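You operate a simulated robot arm through the tools that you are given. There is no shell and no other tool. Be economical: measure what you need, move in short steps, check, and stop when the job is done.

You run a simulated two-armed robot. Do the job below in one go: nothing can be reset, and whatever is moved stays where it is left.

JOB
Take the blue slab that says "LOT 65" from the top of the wide trolley and put it on the wooden board. Take the grey coil from the top of the wide trolley and leave it on the ledge under the oven door. Put the black slab on the top of the dark table away on the shelf under the yellow table. Fetch the yellow brush and stand it on top of the grey roller on the top of the dark table. Take the yellow coil from the top of the tooling bench and put it on top of the steel disc. Put the yellow paddle on the top of the tooling bench. Do these in any order. Set down upright: yellow brush.

The check looks at the end state, three seconds after you hand in, the way a careful person would. Anything else that was tipped, shoved, dropped, spilled or broken makes it a failure.

ROBOT AND FRAMES
Two 7-joint arms with two-finger parallel grippers on one trunk, on a base that drives. Base frame: it is fixed to the floor where the robot stands at the start and does not move with it; the origin is under the middle of the robot, x ahead of it, y to its left, z up. Lengths are in cm, angles in degrees, forces in N, time in s.
The left shoulder is at the start at [5, 18.7, 106], the right one opposite. With the tool pointing down near the work surface each hand reaches from about 10 to 66 cm from the robot's upright axis, wherever it stands, measured 20 degrees to its own side. Places, roughly: black slab [100, 225, 75]; blue slab [50, 0, 75]; grey coil (6x6x5 cm) [50, -10, 80]; grey roller (5x5x9 cm) [120, 220, 80]; ledge under the oven door (88x15 cm) [266, 60, 66]; shelf under the yellow table [-200, 540, 30]; steel disc (11x11x8 cm) [-210, 560, 80]; top of the tooling bench (113x26 cm) [0, 408, 86]; wooden board (15x15x1 cm) [60, 50, 70]; yellow brush (3x3x9 cm) [100, 230, 80]; yellow coil (7x6x5 cm) [0, 430, 90]; yellow paddle (6x3x44 cm) [-150, 340, 90]. Payload 3.43 kg a hand.
Tool frame (each hand has its own): the origin (TCP) lies between the finger pads and is the grasp point; the fingertips stand 3 cm ahead of it; z points along the fingers, y is the line along which they close. Largest opening 9.4 cm; finger width 2.8, thickness 1; the body of the gripper, 5 by 9.6 cm, starts 5.5 cm behind the TCP.
Orientation is that of the tool frame in the base frame, as a unit quaternion [x, y, z, w]. With the fingers straight down and closing along the base's y, the tool's x points along the base's -x, its y along +y and its z along -z.

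CONTROLS
- The arms move only by the tool servo_tool. It takes "left_series", "right_series" or both (then of equal length, played together; a hand with none holds still); each is a list that holds one entry, the list of rows, each a list of 7 numbers: the shift along the tool's x, y, z in units of 400 mm (1.0 is 400 mm), then the turn, a rotation vector about the tool's x, y, z in units of 120 degrees (1.0 is 120 degrees), then the closure in counts, from 0 (fully open) to 255 (shut). In form: [[[dx, dy, dz, ax, ay, az, fingers], ...]]. A call has 1 to 20 rows; each row is the pose to reach, as a shift and turn from the pose commanded when the call began, along the tool's axes at that moment. A call with a number of a shift or a turn outside -1 to 1 is refused whole. Each row takes 0.2 s and may step no farther than 5 cm and 8.6 degrees from the row before; otherwise, or with a gripper value out of range, the whole call is refused. A pose out of reach is approached as far as the arm can. The call stops where the force on the tool passes 40 N (or 10 N more than at its start, if that is more) or the arm is blocked; 0.2 s more then pass. The fingers move at their own pace (about 15.3 cm/s each) and stop on an object; they squeeze with about 26 N. The grip force told is the motor's: it shows also when the fingers shut on nothing. Time passes only in rows, and 0.2 s behind the last, so rows that repeat a pose let the fingers close. The reply holds the time, the measured pose of the TCP, the force on the tool along the base axes, the opening and the grip force, in the units named above and with some noise, with the torque about the TCP (base axes, N m) and any sound that the robot's microphone picked up.
- Cameras (640 x 400 px; columns grow to the right, rows downward): "scene" is now at [13.64, 2.82, 121.5]; the picture's right is [0.33, -0.95, 0.00], its down [-0.61, -0.21, -0.77] and it looks along [0.72, 0.25, -0.64] (base axes); focal length 232 px, centre (320, 200). "left" rides on the left gripper at [7.6, -1.4, -10.3] in its tool frame; the picture's right is [0.18, 0.98, 0.00], its down [-0.75, 0.14, -0.64] and it looks along [-0.63, 0.12, 0.77] (tool axes); focal length 243 px, centre (320, 200). "right" rides on the right gripper at [7.6, 1.4, -10.2] in its tool frame; the picture's right is [-0.18, 0.98, 0.00], its down [-0.75, -0.14, -0.64] and it looks along [-0.63, -0.12, 0.77] (tool axes); focal length 243 px, centre (320, 200). There is no depth. A picture from a camera that has moved, and an enlarged one, comes with that camera's place and axes in the base frame and with its lens.
- camera(camera): a new picture of that camera. No time passes.
- lift_body(by): slides the trunk up (or, below 0, down) by that many cm; the arms and the scene camera ride with it, the base frame stays. It gives what a move gives, with no picture.
- base_move(legs): drives the robot by 1 to 6 legs, each [ahead, left, turn to the left] in cm, cm and degrees, along the robot's own axes; the way and the turn of a leg run together, so that a leg with both is an arc; at most 150 cm and 180 degrees a leg. The arms and the cameras ride along, it lands a little off, and it stops where it bumps. It gives what a move gives.
- aim_head(pan, tilt): turns the head with the scene camera to pan (to the left, within 80 degrees either way) and tilt (down, from -29 to 69), counted from straight ahead of the robot. It gives what a move gives.
- zoom(camera, box): a new picture of the part [left, top, right, bottom] of that camera's present view, enlarged. No time passes.
- job_done(): hands the job in; it is judged then, once.

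Work in short steps. Places have to be worked out from the pictures, the camera data and where the tool is seen: move nearer, look again, correct. Check each grasp and each placing, and mend what went wrong. You have 186 turns and 158 pictures in all, those below and enlarged ones among them. Open the grippers and draw the arms clear of the work before you hand the job in, unless the task says otherwise.

The tools are called after "Call:" by a JSON object that holds its "api" and its "payload". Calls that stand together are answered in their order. servo_tool: Moves the arms, as the interface text tells. Its arguments: {"type":"object","properties":{"left_series":{"type":"array"},"right_series":{"type":"array"}},"required":[]} The other tools are called the same way: lift_body (by) slides the trunk up or down; base_move (legs) drives the base; aim_head (pan, tilt) turns the head that bears the scene camera; camera (camera) takes a picture; zoom (camera, box) takes an enlarged picture of a part of a camera's view; job_done () hands the job in.

At the start:

```text
time: 0.0
left_tcp_pos: [34.85, 20.3, 103.23]
left_ee_rot: [-0.001, 1.0, 0.0, 0.0]
left_contact_force: [0.5, 0.5, -0.3]
left_ft_torque: [0.0, -0.04, 0.03]
left_grip_width: 9.39
left_finger_force: 0.1
right_tcp_pos: [34.01, -3.45, 106.91]
right_ee_rot: [0.0, 1.0, 0.001, 0.0]
right_contact_force: [-0.4, -0.6, 0.0]
right_ft_torque: [0.04, -0.02, 0.01]
right_grip_width: 9.39
right_finger_force: 0.0
trunk travel left (down, up): [-27.5, 15.7]
robot x, y, heading: [-0.11, 0.19, -0.1]
head pan, tilt: [19.0, 40.0]
```

scene: 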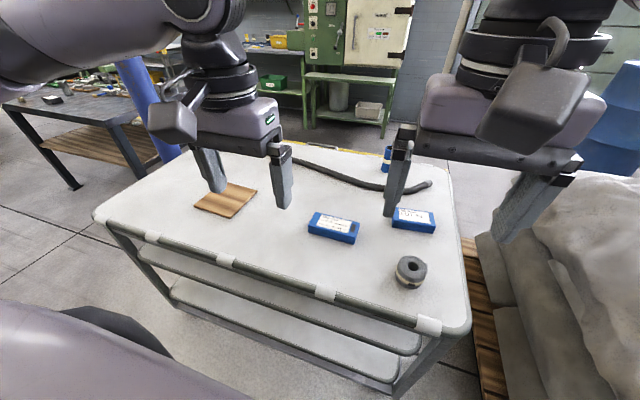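
right: 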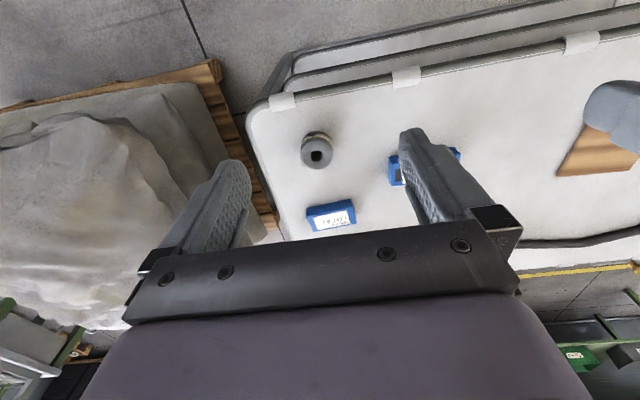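
left: 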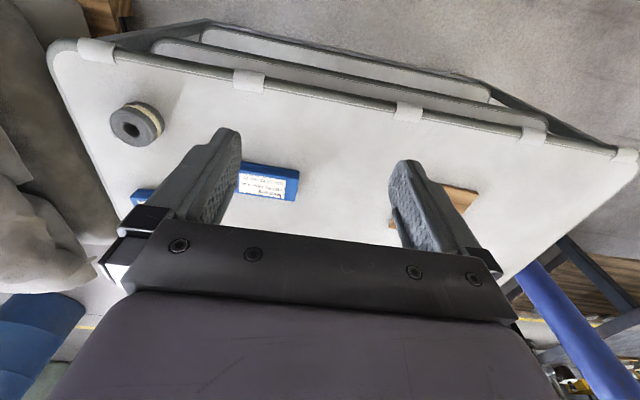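

Two blue slabs and a coil are on the trolley; I zoom in to read their labels.

Call:
{"api": "zoom", "payload": {"camera": "scene", "box": [290, 190, 450, 290]}}

Call:
{"api": "zoom", "payload": {"camera": "right", "box": [280, 120, 480, 245]}}

```text
4.00 times, centred on (370, 240) of scene
camera zoom: at [13.64, 2.82, 121.5], right [0.33, -0.95, 0.0], down [-0.61, -0.21, -0.77], along [0.72, 0.25, -0.64], focal length 928 px, centre (120, 40)
```

zoom: 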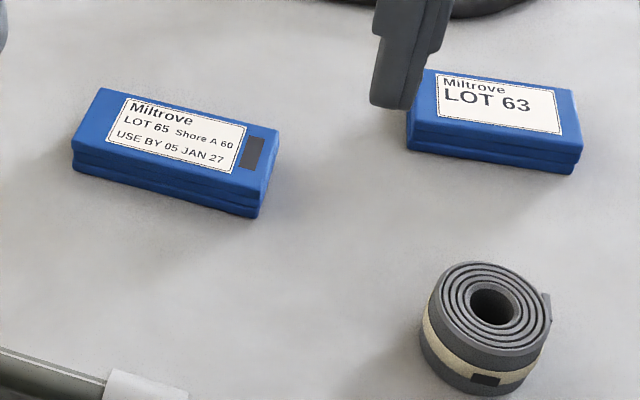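

```text
3.20 times, centred on (380, 182) of right
camera zoom: at [26.29, -2.03, 117.23], right [0.18, 0.98, 0.0], down [0.75, -0.14, 0.64], along [0.63, -0.12, -0.77], focal length 776 px, centre (128, 256)
```

zoom: 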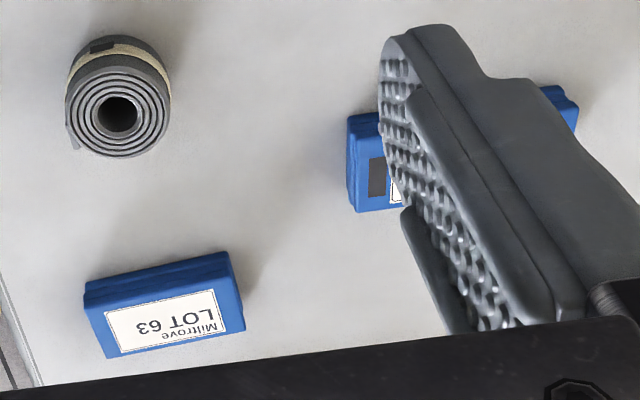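

The left slab is LOT 65, at about (56, 13, 76) with its long side along y. The coil is at about (48, -7), top near 78. I move the left hand above the slab, turned 90°, and the right hand above the coil.

Call:
{"api": "servo_tool", "payload": {"left_series": [[[-0.048, -0.0157, 0.0295, 0, 0, 0.068, 0], [-0.095, -0.031, 0.059, 0, 0, 0.136, 0], [-0.143, -0.047, 0.0886, 0, 0, 0.2045, 0], [-0.191, -0.063, 0.118, 0, 0, 0.2727, 0], [-0.239, -0.078, 0.148, 0, 0, 0.341, 0], [-0.286, -0.094, 0.177, 0, 0, 0.409, 0], [-0.334, -0.11, 0.207, 0, 0, 0.477, 0], [-0.382, -0.125, 0.236, 0, 0, 0.545, 0], [-0.43, -0.141, 0.266, 0, 0, 0.6136, 0], [-0.477, -0.157, 0.295, 0, 0, 0.682, 0], [-0.525, -0.1725, 0.325, 0, 0, 0.75, 0], [-0.525, -0.1725, 0.325, 0, 0, 0.75, 0]]], "right_series": [[[-0.032, -0.0076, 0.038, 0, 0, 0, 0], [-0.065, -0.015, 0.077, 0, 0, 0, 0], [-0.097, -0.023, 0.115, 0, 0, 0, 0], [-0.129, -0.03, 0.154, 0, 0, 0, 0], [-0.161, -0.038, 0.192, 0, 0, 0, 0], [-0.194, -0.046, 0.23, 0, 0, 0, 0], [-0.226, -0.053, 0.269, 0, 0, 0, 0], [-0.258, -0.061, 0.307, 0, 0, 0, 0], [-0.29, -0.069, 0.346, 0, 0, 0, 0], [-0.323, -0.076, 0.384, 0, 0, 0, 0], [-0.355, -0.0838, 0.4225, 0, 0, 0, 0], [-0.355, -0.0838, 0.4225, 0, 0, 0, 0]]]}}

Call:
{"api": "camera", "payload": {"camera": "left"}}

Call:
{"api": "camera", "payload": {"camera": "right"}}

Call:
{"api": "camera", "payload": {"camera": "scene"}}

```text
time: 2.6
left_tcp_pos: [55.9, 13.47, 90.21]
left_ee_rot: [0.707, 0.707, 0.0, 0.0]
left_contact_force: [-0.2, 0.1, -0.1]
left_ft_torque: [0.0, -0.08, 0.0]
left_grip_width: 9.4
left_finger_force: 0.0
right_tcp_pos: [48.13, -6.87, 89.89]
right_ee_rot: [0.0, 1.0, 0.002, 0.0]
right_contact_force: [0.7, 0.5, -0.5]
right_ft_torque: [0.0, 0.0, 0.02]
right_grip_width: 9.4
right_finger_force: 0.0
trunk travel left (down, up): [-27.5, 15.7]
robot x, y, heading: [-0.37, -0.05, 0.1]
head pan, tilt: [19.0, 40.0]
```

```text
152 pictures are left
camera left: at [54.46, 21.16, 100.34], right [0.98, 0.19, 0.0], down [0.14, -0.75, 0.64], along [0.12, -0.63, -0.77], focal length 243 px, centre (320, 200)
```

left: 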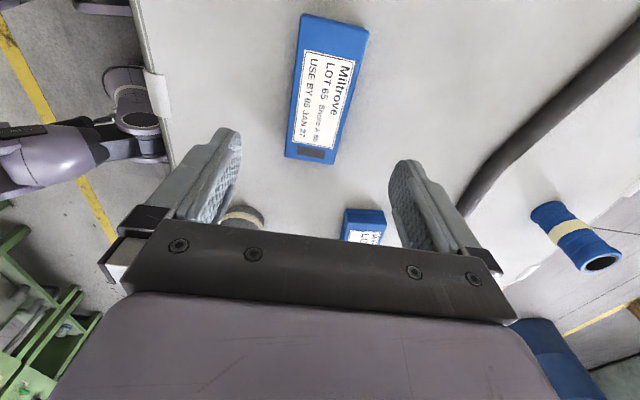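

```text
151 pictures are left
camera right: at [40.56, -5.39, 100.19], right [0.18, 0.98, 0.0], down [0.75, -0.14, 0.64], along [0.63, -0.12, -0.77], focal length 243 px, centre (320, 200)
```

right: 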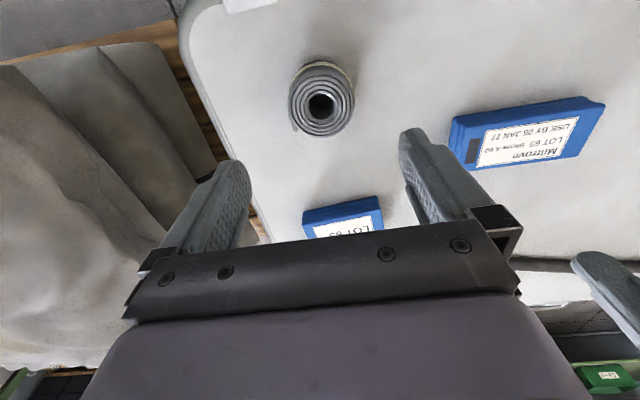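

```text
150 pictures are left
camera scene: at [13.64, 2.82, 121.5], right [0.33, -0.95, 0.0], down [-0.61, -0.21, -0.77], along [0.72, 0.25, -0.64], focal length 232 px, centre (320, 200)
```

scene: 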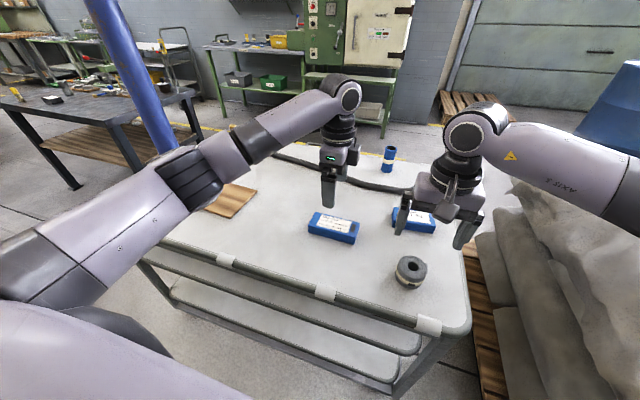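

Both hands are centred over their objects. I lower both to grasp height (TCP z about 76.5) and close.

Call:
{"api": "servo_tool", "payload": {"left_series": [[[0, 0, 0.1, 0, 0, 0, 0], [0, 0, 0.2, 0, 0, 0, 0], [0, 0, 0.27, 0, 0, 0, 0], [0, 0, 0.31, 0, 0, 0, 0], [0, 0, 0.335, 0, 0, 0, 0], [0, 0, 0.343, 0, 0, 0, 0], [0, 0, 0.343, 0, 0, 0, 255], [0, 0, 0.343, 0, 0, 0, 255], [0, 0, 0.343, 0, 0, 0, 255]]], "right_series": [[[0, 0, 0.1, 0, 0, 0, 0], [0, 0, 0.2, 0, 0, 0, 0], [0, 0, 0.27, 0, 0, 0, 0], [0, 0, 0.305, 0, 0, 0, 0], [0, 0, 0.325, 0, 0, 0, 0], [0, 0, 0.335, 0, 0, 0, 0], [0, 0, 0.335, 0, 0, 0, 255], [0, 0, 0.335, 0, 0, 0, 255], [0, 0, 0.335, 0, 0, 0, 255]]]}}

Call:
{"api": "camera", "payload": {"camera": "scene"}}

```text
time: 4.6
left_tcp_pos: [55.88, 13.29, 76.99]
left_ee_rot: [0.707, 0.707, 0.001, 0.004]
left_contact_force: [2.5, -1.7, 27.2]
left_ft_torque: [0.08, 0.94, -0.36]
left_grip_width: 6.21
left_finger_force: 26.1
right_tcp_pos: [48.07, -6.78, 76.87]
right_ee_rot: [0.0, 1.0, 0.002, 0.003]
right_contact_force: [1.6, -1.1, 24.1]
right_ft_torque: [-0.91, 0.38, 0.18]
right_grip_width: 6.36
right_finger_force: 25.9
trunk travel left (down, up): [-27.5, 15.7]
robot x, y, heading: [-0.11, -0.36, -0.0]
head pan, tilt: [19.0, 40.0]
```

```text
149 pictures are left
camera scene: at [13.3, 2.77, 121.59], right [0.33, -0.95, 0.0], down [-0.6, -0.21, -0.77], along [0.73, 0.25, -0.64], focal length 232 px, centre (320, 200)
```

scene: 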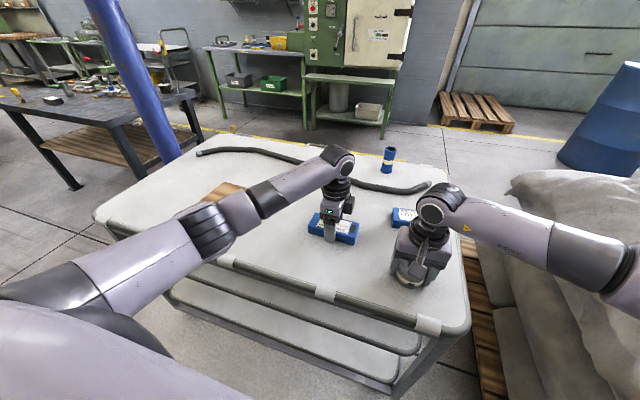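

Both are gripped (slab 6.2 cm, coil 6.4 cm); the tips touch the trolley top at z≈74.0. I lift both.

Call:
{"api": "servo_tool", "payload": {"left_series": [[[0, 0, -0.05, 0, 0, 0, 255], [0, 0, -0.13, 0, 0, 0, 255], [0, 0, -0.23, 0, 0, 0, 255], [0, 0, -0.33, 0, 0, 0, 255], [0, 0, -0.33, 0, 0, 0, 255]]], "right_series": [[[0, 0, -0.05, 0, 0, 0, 255], [0, 0, -0.13, 0, 0, 0, 255], [0, 0, -0.23, 0, 0, 0, 255], [0, 0, -0.33, 0, 0, 0, 255], [0, 0, -0.33, 0, 0, 0, 255]]]}}

Call:
{"api": "base_move", "payload": {"legs": [[0, 30, 0]]}}

Call:
{"api": "camera", "payload": {"camera": "scene"}}

Call:
{"api": "camera", "payload": {"camera": "left"}}

```text
time: 5.8
left_tcp_pos: [55.82, 13.18, 89.74]
left_ee_rot: [0.706, 0.708, -0.001, -0.001]
left_contact_force: [0.5, 0.0, -2.2]
left_ft_torque: [0.02, -0.01, 0.0]
left_grip_width: 6.23
left_finger_force: 26.4
right_tcp_pos: [48.21, -6.97, 89.75]
right_ee_rot: [-0.001, 1.0, 0.001, 0.0]
right_contact_force: [-0.2, 0.3, -1.6]
right_ft_torque: [0.0, 0.0, 0.0]
right_grip_width: 6.35
right_finger_force: 26.4
trunk travel left (down, up): [-27.5, 15.7]
robot x, y, heading: [0.02, 0.04, -0.2]
head pan, tilt: [19.0, 40.0]
```

```text
time: 9.0
left_tcp_pos: [56.05, 43.22, 89.75]
left_ee_rot: [0.708, 0.706, -0.001, 0.0]
left_contact_force: [-0.1, 0.4, -3.0]
left_ft_torque: [0.0, 0.01, 0.01]
left_grip_width: 6.23
left_finger_force: 26.0
right_tcp_pos: [48.28, 23.02, 89.68]
right_ee_rot: [0.003, 1.0, 0.0, 0.001]
right_contact_force: [1.2, 0.1, -0.6]
right_ft_torque: [0.01, 0.01, 0.03]
right_grip_width: 6.39
right_finger_force: 26.1
trunk travel left (down, up): [-27.5, 15.7]
robot x, y, heading: [-0.05, 30.46, -0.3]
head pan, tilt: [19.0, 40.0]
```

```text
148 pictures are left
camera scene: at [13.75, 32.91, 121.5], right [0.32, -0.95, 0.0], down [-0.61, -0.21, -0.77], along [0.73, 0.25, -0.64], focal length 232 px, centre (320, 200)
```

scene: 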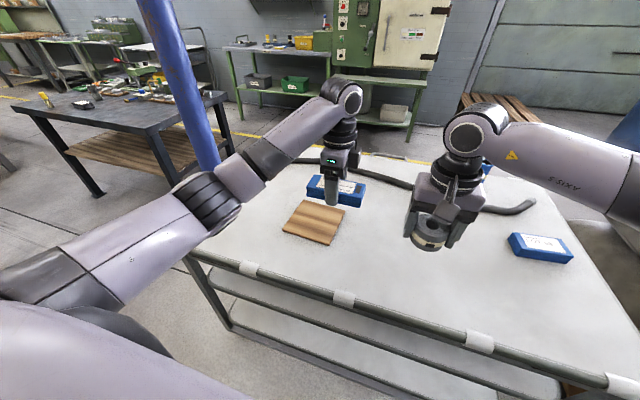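

```text
147 pictures are left
camera left: at [54.57, 50.84, 99.79], right [0.98, 0.18, 0.0], down [0.14, -0.75, 0.64], along [0.12, -0.63, -0.77], focal length 243 px, centre (320, 200)
```

left: 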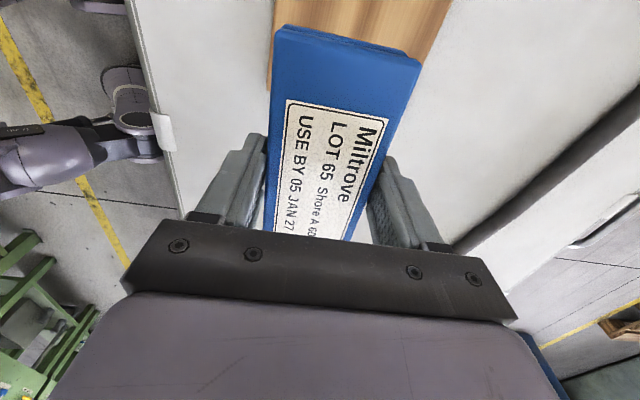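

The board is centred near (58, 49.8), top at about z 75. I move the slab over it and lower to just about contact.

Call:
{"api": "servo_tool", "payload": {"left_series": [[[0.08, 0.025, 0, 0, 0, 0, 255], [0.1625, 0.05, 0.05, 0, 0, 0, 255], [0.1625, 0.05, 0.15, 0, 0, 0, 255], [0.1625, 0.05, 0.24, 0, 0, 0, 255], [0.1625, 0.05, 0.275, 0, 0, 0, 255], [0.1625, 0.05, 0.287, 0, 0, 0, 255], [0.1625, 0.05, 0.293, 0, 0, 0, 255], [0.1625, 0.05, 0.293, 0, 0, 0, 255]]]}}

Call:
{"api": "camera", "payload": {"camera": "scene"}}

Call:
{"api": "camera", "payload": {"camera": "left"}}

```text
time: 10.8
left_tcp_pos: [58.0, 49.57, 78.08]
left_ee_rot: [0.708, 0.706, 0.0, 0.0]
left_contact_force: [-0.6, -0.3, -3.2]
left_ft_torque: [0.0, -0.02, -0.02]
left_grip_width: 6.24
left_finger_force: 25.9
right_tcp_pos: [48.31, 23.0, 89.81]
right_ee_rot: [0.002, 1.0, 0.001, 0.0]
right_contact_force: [0.1, -0.7, -1.1]
right_ft_torque: [0.0, -0.01, 0.05]
right_grip_width: 6.38
right_finger_force: 25.7
trunk travel left (down, up): [-27.5, 15.7]
robot x, y, heading: [0.09, 30.17, -0.3]
head pan, tilt: [19.0, 40.0]
```

```text
146 pictures are left
camera scene: at [13.75, 32.91, 121.5], right [0.32, -0.95, 0.0], down [-0.61, -0.21, -0.77], along [0.73, 0.25, -0.64], focal length 232 px, centre (320, 200)
```

scene: 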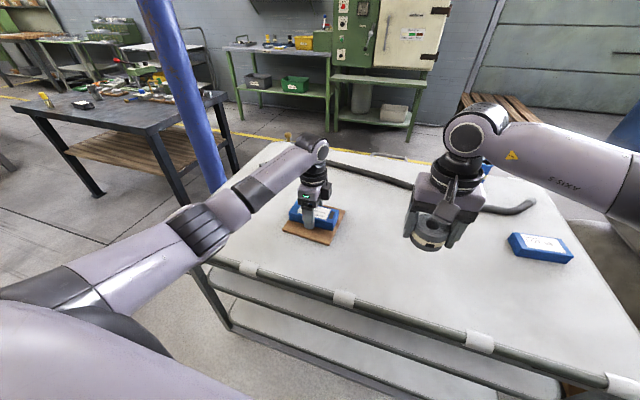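

```text
145 pictures are left
camera left: at [56.5, 57.27, 88.07], right [0.98, 0.18, 0.0], down [0.14, -0.75, 0.64], along [0.12, -0.63, -0.77], focal length 243 px, centre (320, 200)
```

left: 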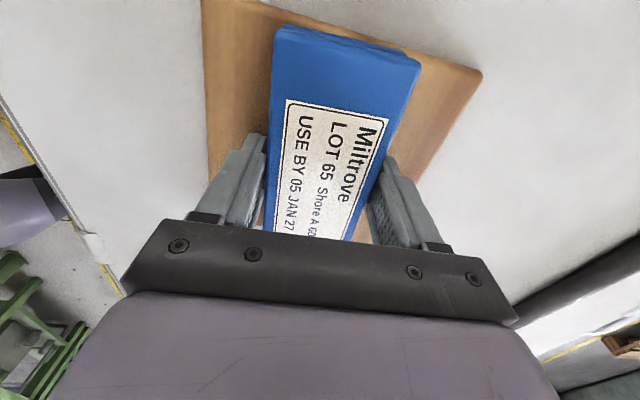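

The slab is over the board. I lower in small steps to feel contact.

Call:
{"api": "servo_tool", "payload": {"left_series": [[[0, 0, 0.008, 0, 0, 0, 255], [0, 0, 0.016, 0, 0, 0, 255], [0, 0, 0.02, 0, 0, 0, 255], [0, 0, 0.02, 0, 0, 0, 255]]]}}

```text
time: 11.9
left_tcp_pos: [58.04, 49.63, 77.95]
left_ee_rot: [0.708, 0.706, 0.002, 0.004]
left_contact_force: [-7.1, 0.9, 15.1]
left_ft_torque: [0.16, 0.83, 0.05]
left_grip_width: 6.26
left_finger_force: 26.7
right_tcp_pos: [48.26, 22.98, 89.78]
right_ee_rot: [0.001, 1.0, 0.001, 0.002]
right_contact_force: [-0.2, -0.3, -1.0]
right_ft_torque: [-0.01, 0.01, -0.01]
right_grip_width: 6.36
right_finger_force: 25.9
trunk travel left (down, up): [-27.5, 15.7]
robot x, y, heading: [-0.01, 29.82, 0.2]
head pan, tilt: [19.0, 40.0]
stopped in row 4 (left hand): the force on the tool passed its limit at 40 N (the readings are from after the stop); the commanded pose is now the measured one
```

Contact is made, so I open and rise.

Call:
{"api": "servo_tool", "payload": {"left_series": [[[0, 0, 0, 0, 0, 0, 0], [0, 0, 0, 0, 0, 0, 0], [0, 0, -0.02, 0, 0, 0, 0], [0, 0, -0.1, 0, 0, 0, 0], [0, 0, -0.2, 0, 0, 0, 0], [0, 0, -0.3, 0, 0, 0, 0], [0, 0, -0.4, 0, 0, 0, 0]]]}}

Call:
{"api": "camera", "payload": {"camera": "left"}}

Call:
{"api": "camera", "payload": {"camera": "scene"}}

```text
time: 13.5
left_tcp_pos: [58.23, 49.74, 93.67]
left_ee_rot: [0.708, 0.706, 0.001, 0.003]
left_contact_force: [-0.3, -0.5, 0.9]
left_ft_torque: [0.05, -0.02, 0.0]
left_grip_width: 9.4
left_finger_force: 0.0
right_tcp_pos: [48.21, 23.02, 89.81]
right_ee_rot: [0.002, 1.0, 0.001, 0.0]
right_contact_force: [-0.5, -0.2, -0.2]
right_ft_torque: [0.01, -0.01, -0.01]
right_grip_width: 6.32
right_finger_force: 26.3
trunk travel left (down, up): [-27.5, 15.7]
robot x, y, heading: [-0.24, 29.82, -0.5]
head pan, tilt: [19.0, 40.0]
```

```text
144 pictures are left
camera left: at [56.7, 57.34, 103.73], right [0.98, 0.18, 0.0], down [0.14, -0.75, 0.64], along [0.12, -0.63, -0.76], focal length 243 px, centre (320, 200)
```

left: 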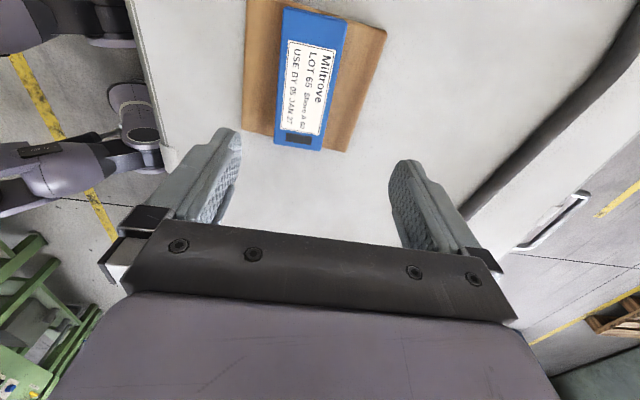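

```text
143 pictures are left
camera scene: at [13.7, 32.89, 121.5], right [0.32, -0.95, 0.0], down [-0.61, -0.21, -0.77], along [0.73, 0.25, -0.64], focal length 232 px, centre (320, 200)
```

scene: 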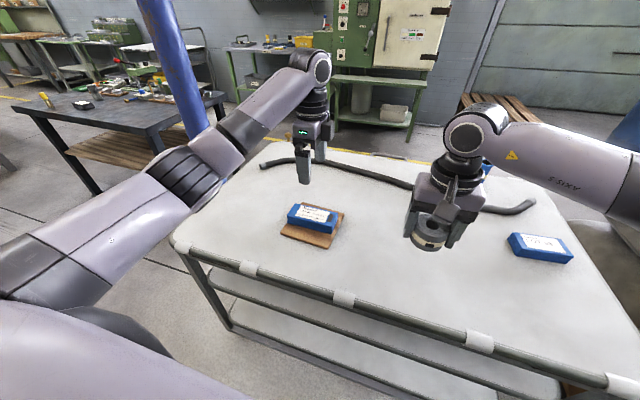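

The slab sits well on the board. I fold both arms back to a carry pose, with the coil in the right hand, and look around for a route.

Call:
{"api": "servo_tool", "payload": {"left_series": [[[0, -0.05, -0.02, 0, 0, -0.068, 0], [0, -0.1, -0.04, 0, 0, -0.136, 0], [0, -0.15, -0.06, 0, 0, -0.2045, 0], [0, -0.2, -0.08, 0, 0, -0.2727, 0], [0, -0.25, -0.1, 0, 0, -0.341, 0], [0, -0.3, -0.12, 0, 0, -0.409, 0], [0, -0.35, -0.14, 0, 0, -0.477, 0], [0, -0.4, -0.16, 0, 0, -0.545, 0], [0, -0.45, -0.18, 0, 0, -0.6136, 0], [0, -0.5, -0.2, 0, 0, -0.682, 0], [0, -0.55, -0.22, 0, 0, -0.75, 0]]], "right_series": [[[0.03, 0, -0.034, 0, 0, 0, 255], [0.06, 0, -0.068, 0, 0, 0, 255], [0.09, 0, -0.102, 0, 0, 0, 255], [0.12, 0, -0.136, 0, 0, 0, 255], [0.15, 0, -0.17, 0, 0, 0, 255], [0.18, 0, -0.204, 0, 0, 0, 255], [0.21, 0, -0.238, 0, 0, 0, 255], [0.24, 0, -0.272, 0, 0, 0, 255], [0.27, 0, -0.306, 0, 0, 0, 255], [0.3, 0, -0.34, 0, 0, 0, 255], [0.34, 0, -0.375, 0, 0, 0, 255]]]}}

Call:
{"api": "aim_head", "payload": {"pan": 60, "tilt": 25}}

Call:
{"api": "camera", "payload": {"camera": "scene"}}

Call:
{"api": "aim_head", "payload": {"pan": 0, "tilt": 30}}

Call:
{"api": "camera", "payload": {"camera": "scene"}}

```text
time: 15.9
left_tcp_pos: [36.01, 49.7, 102.42]
left_ee_rot: [0.0, 1.0, -0.001, 0.004]
left_contact_force: [0.2, -0.1, 0.4]
left_ft_torque: [0.02, -0.01, -0.02]
left_grip_width: 9.38
left_finger_force: 0.0
right_tcp_pos: [34.56, 23.16, 104.7]
right_ee_rot: [0.002, 1.0, 0.0, 0.0]
right_contact_force: [-0.8, 0.7, -2.0]
right_ft_torque: [0.0, -0.04, -0.01]
right_grip_width: 6.32
right_finger_force: 26.3
trunk travel left (down, up): [-27.5, 15.7]
robot x, y, heading: [0.21, 30.08, -0.4]
head pan, tilt: [19.0, 40.0]
```

```text
time: 17.0
left_tcp_pos: [36.26, 49.78, 102.4]
left_ee_rot: [0.001, 1.0, -0.001, 0.003]
left_contact_force: [0.3, 0.2, 0.2]
left_ft_torque: [0.02, 0.0, -0.01]
left_grip_width: 9.39
left_finger_force: 0.0
right_tcp_pos: [34.7, 23.08, 104.66]
right_ee_rot: [0.001, 1.0, 0.0, 0.0]
right_contact_force: [0.4, -0.2, -1.6]
right_ft_torque: [0.01, -0.03, 0.0]
right_grip_width: 6.34
right_finger_force: 25.8
trunk travel left (down, up): [-27.5, 15.7]
robot x, y, heading: [0.06, 30.24, -0.2]
head pan, tilt: [60.0, 25.0]
```

```text
142 pictures are left
camera scene: at [10.32, 38.12, 123.82], right [0.86, -0.5, 0.0], down [-0.21, -0.37, -0.91], along [0.46, 0.78, -0.42], focal length 232 px, centre (320, 200)
```

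scene: 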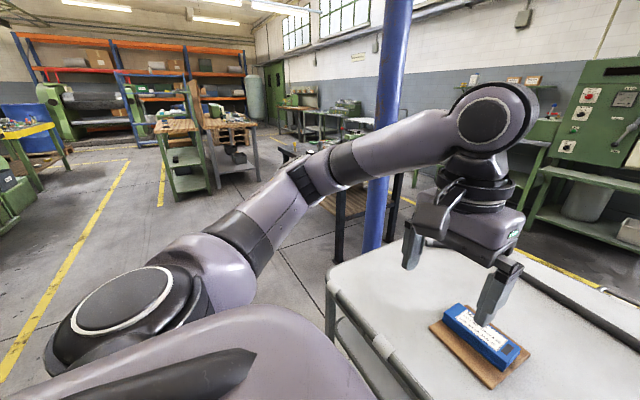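

```text
time: 18.3
left_tcp_pos: [36.06, 49.74, 102.36]
left_ee_rot: [0.002, 1.0, 0.0, 0.003]
left_contact_force: [0.3, 0.7, -0.2]
left_ft_torque: [0.0, 0.03, 0.0]
left_grip_width: 9.42
left_finger_force: 0.1
right_tcp_pos: [34.66, 23.19, 104.74]
right_ee_rot: [0.002, 1.0, 0.001, 0.0]
right_contact_force: [0.3, 0.5, -1.1]
right_ft_torque: [-0.02, -0.04, 0.02]
right_grip_width: 6.31
right_finger_force: 26.2
trunk travel left (down, up): [-27.5, 15.7]
robot x, y, heading: [-0.18, 30.18, -0.1]
head pan, tilt: [0.0, 30.0]
```

```text
141 pictures are left
camera scene: at [14.71, 30.14, 123.03], right [0.0, -1.0, 0.0], down [-0.5, 0.0, -0.87], along [0.87, 0.0, -0.5], focal length 232 px, centre (320, 200)
```

scene: 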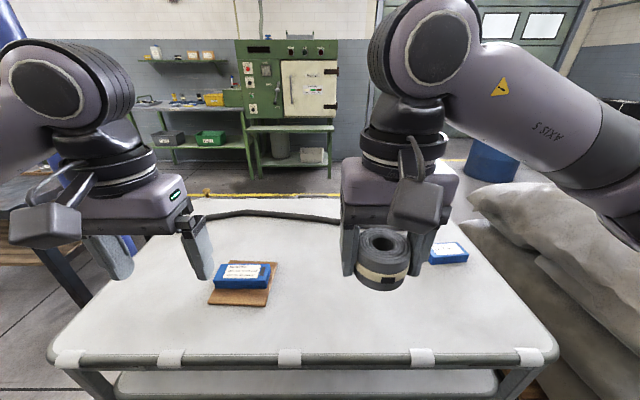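

The trolley spans about x 38–88, y –17…82, and the blue post is near (129, 153), so I will go through the gap at y≈114. First to (85, 113), then look.

Call:
{"api": "base_move", "payload": {"legs": [[0, 84, 0], [80, 0, 0]]}}

Call:
{"api": "camera", "payload": {"camera": "scene"}}

```text
time: 27.9
left_tcp_pos: [62.81, 134.12, 102.58]
left_ee_rot: [0.001, 1.0, 0.0, 0.004]
left_contact_force: [0.6, -0.1, -0.1]
left_ft_torque: [0.01, 0.02, 0.01]
left_grip_width: 9.43
left_finger_force: 0.1
right_tcp_pos: [61.22, 107.51, 104.65]
right_ee_rot: [0.001, 1.0, 0.0, 0.0]
right_contact_force: [-0.2, 0.7, -1.2]
right_ft_torque: [-0.01, -0.03, 0.01]
right_grip_width: 6.33
right_finger_force: 25.9
trunk travel left (down, up): [-27.5, 15.7]
robot x, y, heading: [26.81, 114.26, -0.3]
head pan, tilt: [0.0, 30.0]
stopped in leg 2: the robot was blocked; the commanded pose is now the measured one
```

```text
140 pictures are left
camera scene: at [41.4, 114.42, 123.03], right [0.0, -1.0, 0.0], down [-0.5, 0.0, -0.87], along [0.87, 0.0, -0.5], focal length 232 px, centre (320, 200)
```

scene: 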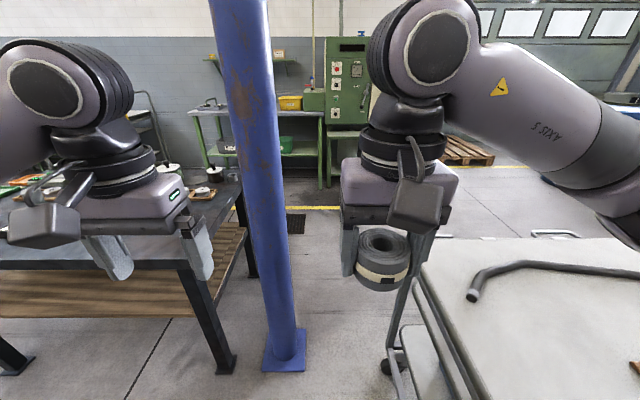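

The base is too wide for the gap: the post is at about (102, 132) and the trolley's left edge at y≈88. The oven is reachable by going round the dark table's far end, so I do the dark table work first. Backing off and driving left to y≈206.

Call:
{"api": "base_move", "payload": {"legs": [[-7, 0, 0], [0, 92, 0], [25, 0, 0]]}}

Call:
{"api": "aim_head", "payload": {"pan": 15, "tilt": 40}}

Call:
{"api": "camera", "payload": {"camera": "scene"}}

Call:
{"api": "camera", "payload": {"camera": "left"}}

```text
time: 38.3
left_tcp_pos: [80.92, 225.94, 102.46]
left_ee_rot: [-0.001, 1.0, -0.001, 0.003]
left_contact_force: [-0.5, -0.3, -0.8]
left_ft_torque: [-0.05, 0.0, 0.0]
left_grip_width: 9.4
left_finger_force: 0.0
right_tcp_pos: [79.49, 199.3, 104.66]
right_ee_rot: [0.001, 1.0, 0.001, 0.0]
right_contact_force: [1.3, -0.1, -0.9]
right_ft_torque: [-0.01, -0.03, -0.03]
right_grip_width: 6.33
right_finger_force: 26.1
trunk travel left (down, up): [-27.5, 15.7]
robot x, y, heading: [45.29, 206.25, -0.0]
head pan, tilt: [0.0, 30.0]
```

```text
time: 39.1
left_tcp_pos: [80.97, 225.82, 102.44]
left_ee_rot: [-0.001, 1.0, -0.001, 0.003]
left_contact_force: [0.2, 0.4, -1.4]
left_ft_torque: [0.01, -0.04, -0.02]
left_grip_width: 9.4
left_finger_force: 0.1
right_tcp_pos: [79.53, 199.23, 104.75]
right_ee_rot: [0.0, 1.0, 0.001, 0.0]
right_contact_force: [0.2, 0.3, -0.4]
right_ft_torque: [0.0, 0.01, 0.0]
right_grip_width: 6.35
right_finger_force: 26.2
trunk travel left (down, up): [-27.5, 15.7]
robot x, y, heading: [45.24, 206.43, -0.1]
head pan, tilt: [15.0, 40.0]
```

```text
139 pictures are left
camera scene: at [58.77, 208.37, 121.5], right [0.26, -0.97, 0.0], down [-0.62, -0.17, -0.77], along [0.74, 0.2, -0.64], focal length 232 px, centre (320, 200)
```

scene: 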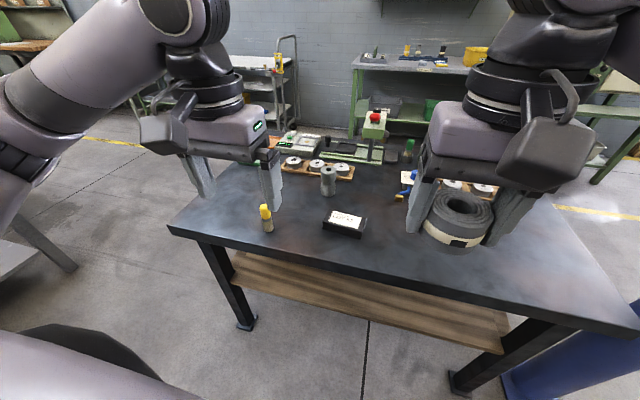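

```text
138 pictures are left
camera left: at [73.19, 224.54, 112.46], right [-0.19, 0.98, 0.0], down [0.75, 0.14, 0.65], along [0.64, 0.12, -0.76], focal length 243 px, centre (320, 200)
```

left: 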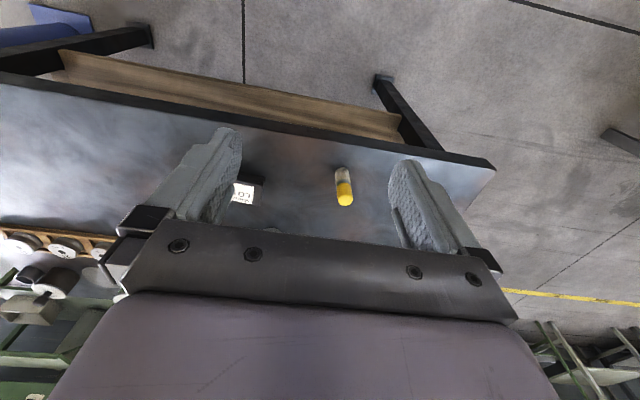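

Brush, black slab and grey roller are visible. I zoom in for detail.

Call:
{"api": "zoom", "payload": {"camera": "scene", "box": [230, 150, 390, 250]}}

Call:
{"api": "zoom", "payload": {"camera": "left", "box": [220, 150, 380, 250]}}

```text
4.00 times, centred on (310, 200) of scene
camera zoom: at [58.77, 208.37, 121.5], right [0.26, -0.97, 0.0], down [-0.62, -0.17, -0.77], along [0.74, 0.2, -0.64], focal length 928 px, centre (360, 200)
```

zoom: 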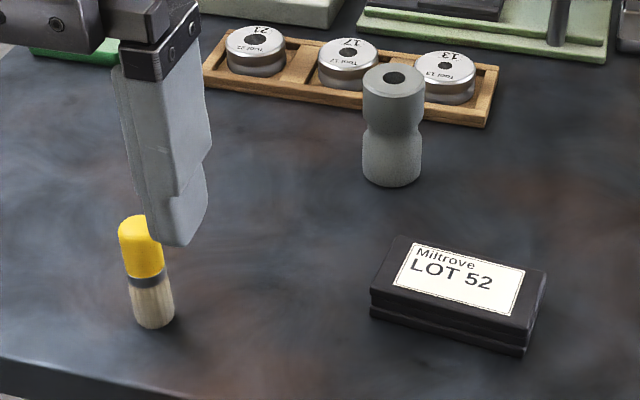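

```text
4.00 times, centred on (300, 200) of left
camera zoom: at [73.19, 224.54, 112.46], right [-0.19, 0.98, 0.0], down [0.75, 0.14, 0.65], along [0.64, 0.12, -0.76], focal length 970 px, centre (400, 200)
```

zoom: 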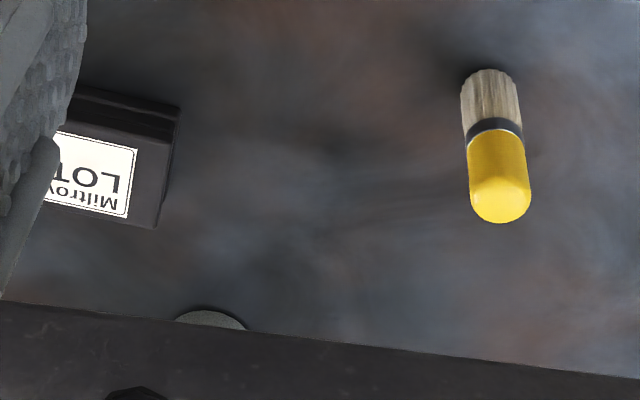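

The tabletop is at z≈74.2. Brush at (97.5, 233.4), roller at (117.7, 221.6) with its top at ~83.2, black slab centred near (104, 213). I drive 14 cm closer.

Call:
{"api": "base_move", "payload": {"legs": [[14, 0, 0]]}}

Call:
{"api": "camera", "payload": {"camera": "left"}}

```text
time: 40.4
left_tcp_pos: [94.94, 225.84, 102.44]
left_ee_rot: [-0.001, 1.0, -0.001, 0.003]
left_contact_force: [0.9, 0.2, -0.5]
left_ft_torque: [-0.03, -0.02, 0.03]
left_grip_width: 9.4
left_finger_force: 0.2
right_tcp_pos: [93.58, 199.26, 104.59]
right_ee_rot: [0.0, 1.0, 0.002, 0.0]
right_contact_force: [-1.4, 0.3, -1.1]
right_ft_torque: [-0.01, 0.03, -0.02]
right_grip_width: 6.34
right_finger_force: 25.8
trunk travel left (down, up): [-27.5, 15.7]
robot x, y, heading: [58.83, 206.17, -0.3]
head pan, tilt: [15.0, 40.0]
```

```text
135 pictures are left
camera left: at [87.27, 224.52, 112.44], right [-0.18, 0.98, 0.0], down [0.75, 0.14, 0.65], along [0.64, 0.12, -0.76], focal length 243 px, centre (320, 200)
```

left: 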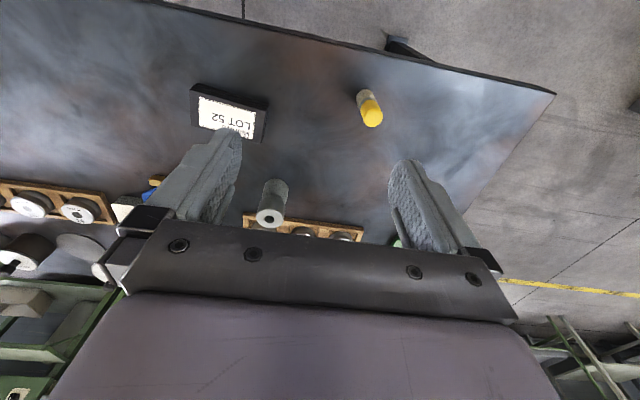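

The fix agrees: brush at (97.7, 233.5). I go above it, descend to TCP z≈80, and close.

Call:
{"api": "servo_tool", "payload": {"left_series": [[[-0.035, 0.095, 0.05, 0, 0, 0, 0], [-0.07, 0.19, 0.1, 0, 0, 0, 0], [-0.07, 0.19, 0.2, 0, 0, 0, 0], [-0.07, 0.19, 0.3, 0, 0, 0, 0], [-0.07, 0.19, 0.36, 0, 0, 0, 0], [-0.07, 0.19, 0.36, 0, 0, 0, 0]]]}}

Call:
{"api": "camera", "payload": {"camera": "left"}}

Call:
{"api": "camera", "payload": {"camera": "scene"}}

```text
time: 41.8
left_tcp_pos: [97.96, 233.4, 87.9]
left_ee_rot: [0.0, 1.0, -0.001, 0.004]
left_contact_force: [0.6, -0.3, -0.1]
left_ft_torque: [-0.03, 0.0, 0.04]
left_grip_width: 9.39
left_finger_force: 0.1
right_tcp_pos: [93.45, 199.23, 104.77]
right_ee_rot: [0.0, 1.0, 0.0, 0.001]
right_contact_force: [0.7, 0.1, -1.3]
right_ft_torque: [-0.01, 0.02, 0.0]
right_grip_width: 6.33
right_finger_force: 25.8
trunk travel left (down, up): [-27.5, 15.7]
robot x, y, heading: [59.16, 205.83, -0.2]
head pan, tilt: [15.0, 40.0]
```

```text
134 pictures are left
camera left: at [90.19, 232.03, 97.87], right [-0.18, 0.98, 0.0], down [0.75, 0.14, 0.65], along [0.64, 0.12, -0.76], focal length 243 px, centre (320, 200)
```

left: 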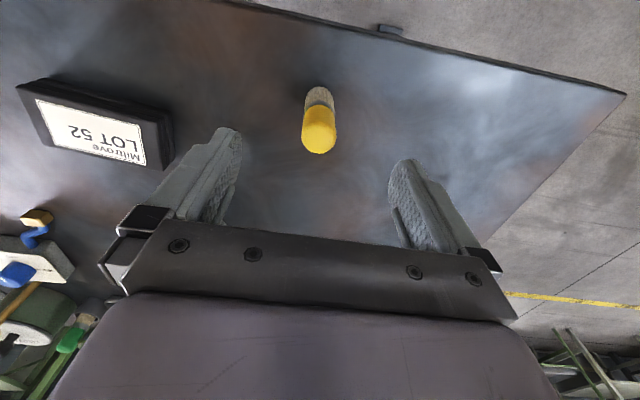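

```text
133 pictures are left
camera scene: at [72.8, 208.36, 121.5], right [0.26, -0.97, 0.0], down [-0.62, -0.17, -0.77], along [0.74, 0.2, -0.64], focal length 232 px, centre (320, 200)
```

scene: 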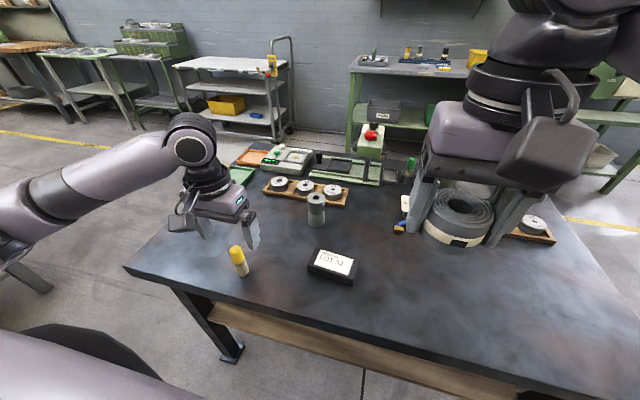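

The brush is centred between the fingers. Descend and close.

Call:
{"api": "servo_tool", "payload": {"left_series": [[[0, 0, 0.08, 0, 0, 0, 0], [0, 0, 0.15, 0, 0, 0, 0], [0, 0, 0.195, 0, 0, 0, 0], [0, 0, 0.195, 0, 0, 0, 0], [0, 0, 0.195, 0, 0, 0, 255], [0, 0, 0.195, 0, 0, 0, 255], [0, 0, 0.195, 0, 0, 0, 255], [0, 0, 0.195, 0, 0, 0, 255]]]}}

Call:
{"api": "camera", "payload": {"camera": "left"}}

```text
time: 43.6
left_tcp_pos: [97.93, 233.44, 80.19]
left_ee_rot: [0.0, 1.0, -0.001, 0.004]
left_contact_force: [-0.3, -0.1, 0.9]
left_ft_torque: [-0.03, -0.02, -0.01]
left_grip_width: 2.46
left_finger_force: 26.1
right_tcp_pos: [93.47, 199.17, 104.72]
right_ee_rot: [0.0, 1.0, 0.001, 0.001]
right_contact_force: [-0.9, 0.1, -0.3]
right_ft_torque: [-0.04, -0.02, 0.0]
right_grip_width: 6.33
right_finger_force: 26.1
trunk travel left (down, up): [-27.5, 15.7]
robot x, y, heading: [58.98, 206.11, 0.1]
head pan, tilt: [15.0, 40.0]
```

```text
132 pictures are left
camera left: at [90.22, 231.98, 90.21], right [-0.18, 0.98, 0.0], down [0.75, 0.14, 0.65], along [0.64, 0.12, -0.76], focal length 243 px, centre (320, 200)
```

left: 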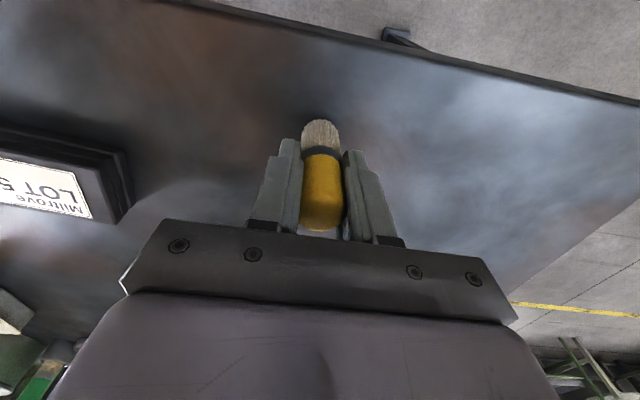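

The brush is held (2.46 cm). I lift and carry it toward the roller with its bottom well above the roller top.

Call:
{"api": "servo_tool", "payload": {"left_series": [[[0, 0, -0.08, 0, 0, 0, 255], [0, 0, -0.19, 0, 0, 0, 255], [0, 0, -0.3, 0, 0, 0, 255], [0, 0, -0.4, 0, 0, 0, 255], [-0.1, -0.06, -0.4, 0, 0, 0, 255], [-0.2, -0.12, -0.4, 0, 0, 0, 255], [-0.3, -0.18, -0.4, 0, 0, 0, 255], [-0.4, -0.24, -0.4, 0, 0, 0, 255], [-0.4, -0.29, -0.4, 0, 0, 0, 255], [-0.4, -0.29, -0.4, 0, 0, 0, 255]]]}}

Call:
{"api": "camera", "payload": {"camera": "left"}}

Call:
{"api": "zoom", "payload": {"camera": "scene", "box": [220, 140, 420, 265]}}

```text
time: 45.8
left_tcp_pos: [113.79, 221.85, 96.25]
left_ee_rot: [0.0, 1.0, -0.001, 0.003]
left_contact_force: [0.1, -0.2, -1.0]
left_ft_torque: [0.02, 0.03, 0.02]
left_grip_width: 2.49
left_finger_force: 25.6
right_tcp_pos: [93.46, 199.27, 104.74]
right_ee_rot: [0.0, 1.0, 0.001, 0.0]
right_contact_force: [-0.9, -0.2, -1.3]
right_ft_torque: [-0.02, 0.04, 0.02]
right_grip_width: 6.36
right_finger_force: 26.3
trunk travel left (down, up): [-27.5, 15.7]
robot x, y, heading: [59.17, 206.23, -0.0]
head pan, tilt: [15.0, 40.0]
```

```text
131 pictures are left
camera left: at [106.12, 220.41, 106.31], right [-0.19, 0.98, 0.0], down [0.75, 0.14, 0.65], along [0.64, 0.12, -0.76], focal length 243 px, centre (320, 200)
```

left: 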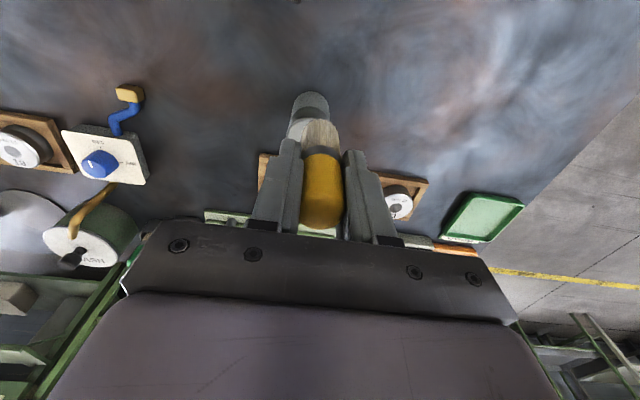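

```text
3.20 times, centred on (320, 202) of scene
camera zoom: at [72.8, 208.36, 121.49], right [0.26, -0.97, 0.0], down [-0.62, -0.17, -0.77], along [0.74, 0.2, -0.64], focal length 743 px, centre (320, 192)
```

zoom: 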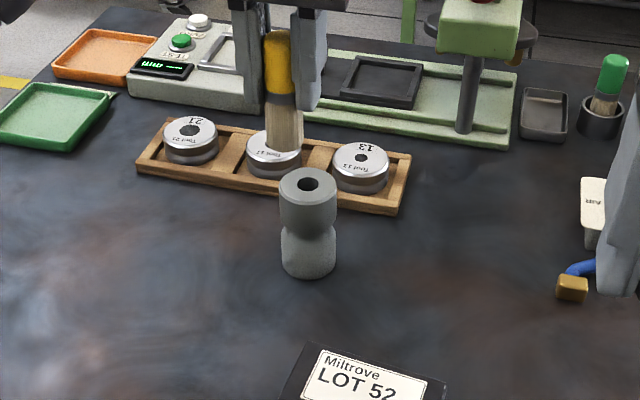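

The roller's top centre is at (117.8, 221.5). I move 4 cm forward and 0.5 cm right, and lower to just above.

Call:
{"api": "servo_tool", "payload": {"left_series": [[[-0.05, -0.005, 0, 0, 0, 0, 255], [-0.1, -0.012, 0, 0, 0, 0, 255], [-0.1, -0.012, 0.07, 0, 0, 0, 255], [-0.1, -0.012, 0.135, 0, 0, 0, 255], [-0.1, -0.012, 0.135, 0, 0, 0, 255]]]}}

Call:
{"api": "camera", "payload": {"camera": "left"}}

Call:
{"api": "zoom", "payload": {"camera": "scene", "box": [260, 150, 380, 225]}}

```text
time: 47.0
left_tcp_pos: [117.8, 221.54, 90.92]
left_ee_rot: [0.0, 1.0, 0.0, 0.003]
left_contact_force: [0.9, -0.2, -0.7]
left_ft_torque: [0.01, -0.01, 0.0]
left_grip_width: 2.47
left_finger_force: 26.0
right_tcp_pos: [93.56, 199.33, 104.8]
right_ee_rot: [0.0, 1.0, 0.001, 0.001]
right_contact_force: [0.5, 0.7, -1.7]
right_ft_torque: [0.01, -0.03, -0.01]
right_grip_width: 6.34
right_finger_force: 26.1
trunk travel left (down, up): [-27.5, 15.7]
robot x, y, heading: [59.2, 206.12, -0.1]
head pan, tilt: [15.0, 40.0]
```

```text
129 pictures are left
camera left: at [110.1, 220.03, 100.95], right [-0.18, 0.98, 0.0], down [0.75, 0.14, 0.65], along [0.64, 0.12, -0.76], focal length 243 px, centre (320, 200)
```

left: 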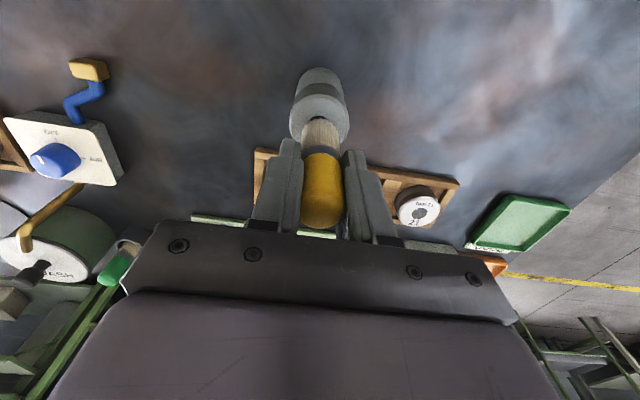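

```text
5.33 times, centred on (320, 188) of scene
camera zoom: at [72.81, 208.36, 121.5], right [0.26, -0.97, 0.0], down [-0.62, -0.17, -0.77], along [0.74, 0.2, -0.64], focal length 1238 px, centre (320, 267)
```

zoom: 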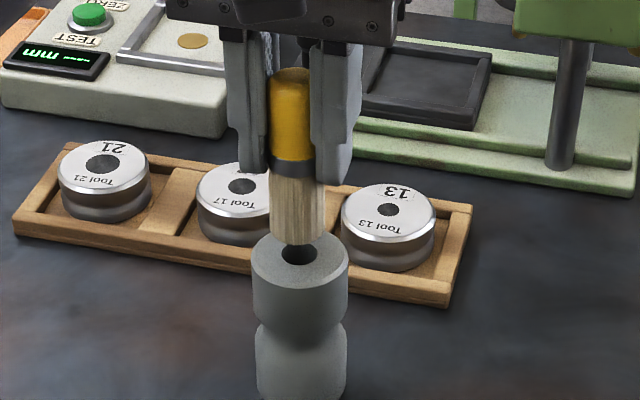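

Alignment looks within ~0.3 cm. I shift back 0.3 cm and ease down to contact.

Call:
{"api": "servo_tool", "payload": {"left_series": [[[0.007, 0, 0.015, 0, 0, 0, 255], [0.007, 0, 0.028, 0, 0, 0, 255], [0.007, 0, 0.034, 0, 0, 0, 255], [0.007, 0, 0.038, 0, 0, 0, 255], [0.007, 0, 0.041, 0, 0, 0, 255]]]}}

Call:
{"api": "zoom", "payload": {"camera": "scene", "box": [260, 150, 380, 225]}}

```text
time: 48.2
left_tcp_pos: [117.58, 221.38, 89.4]
left_ee_rot: [-0.002, 1.0, -0.001, 0.004]
left_contact_force: [1.6, 0.5, 5.2]
left_ft_torque: [0.08, -0.05, 0.02]
left_grip_width: 2.47
left_finger_force: 26.5
right_tcp_pos: [93.62, 199.31, 104.79]
right_ee_rot: [0.0, 1.0, 0.001, 0.0]
right_contact_force: [0.1, -0.3, -0.7]
right_ft_torque: [0.01, 0.0, -0.03]
right_grip_width: 6.35
right_finger_force: 25.9
trunk travel left (down, up): [-27.5, 15.7]
robot x, y, heading: [59.06, 206.1, 0.1]
head pan, tilt: [15.0, 40.0]
```

```text
5.33 times, centred on (320, 188) of scene
camera zoom: at [72.77, 208.36, 121.51], right [0.26, -0.97, 0.0], down [-0.62, -0.17, -0.77], along [0.74, 0.2, -0.64], focal length 1238 px, centre (320, 267)
```

zoom: 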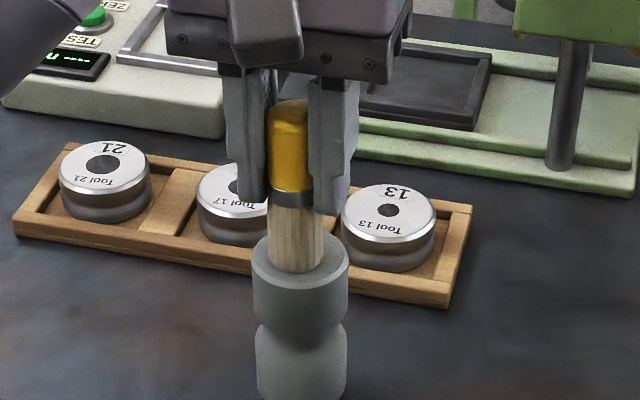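

Contact at 5 N and centred. I release gently and rise straight up.

Call:
{"api": "servo_tool", "payload": {"left_series": [[[0, 0, 0, 0, 0, 0, 200], [0, 0, 0, 0, 0, 0, 120], [0, 0, 0, 0, 0, 0, 0], [0, 0, 0, 0, 0, 0, 0], [0, 0, -0.06, 0, 0, 0, 0], [0, 0, -0.16, 0, 0, 0, 0], [0, 0, -0.26, 0, 0, 0, 0]]]}}

Call:
{"api": "zoom", "payload": {"camera": "scene", "box": [220, 140, 420, 265]}}

```text
time: 49.8
left_tcp_pos: [117.45, 221.49, 99.77]
left_ee_rot: [-0.001, 1.0, -0.001, 0.003]
left_contact_force: [-0.6, 0.2, 0.2]
left_ft_torque: [-0.01, 0.01, -0.01]
left_grip_width: 9.39
left_finger_force: 0.1
right_tcp_pos: [93.44, 199.24, 104.71]
right_ee_rot: [0.0, 1.0, 0.001, 0.0]
right_contact_force: [-0.2, -0.3, -0.5]
right_ft_torque: [-0.03, 0.01, -0.04]
right_grip_width: 6.36
right_finger_force: 25.7
trunk travel left (down, up): [-27.5, 15.7]
robot x, y, heading: [59.08, 205.83, -0.3]
head pan, tilt: [15.0, 40.0]
```

```text
3.20 times, centred on (320, 202) of scene
camera zoom: at [72.77, 208.34, 121.49], right [0.26, -0.97, 0.0], down [-0.62, -0.17, -0.77], along [0.74, 0.2, -0.64], focal length 743 px, centre (320, 192)
```

zoom: 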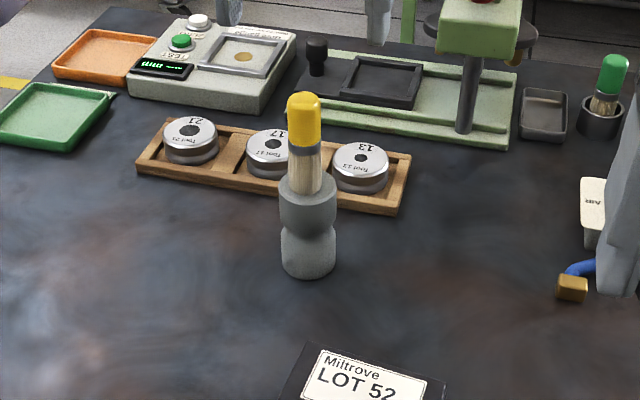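

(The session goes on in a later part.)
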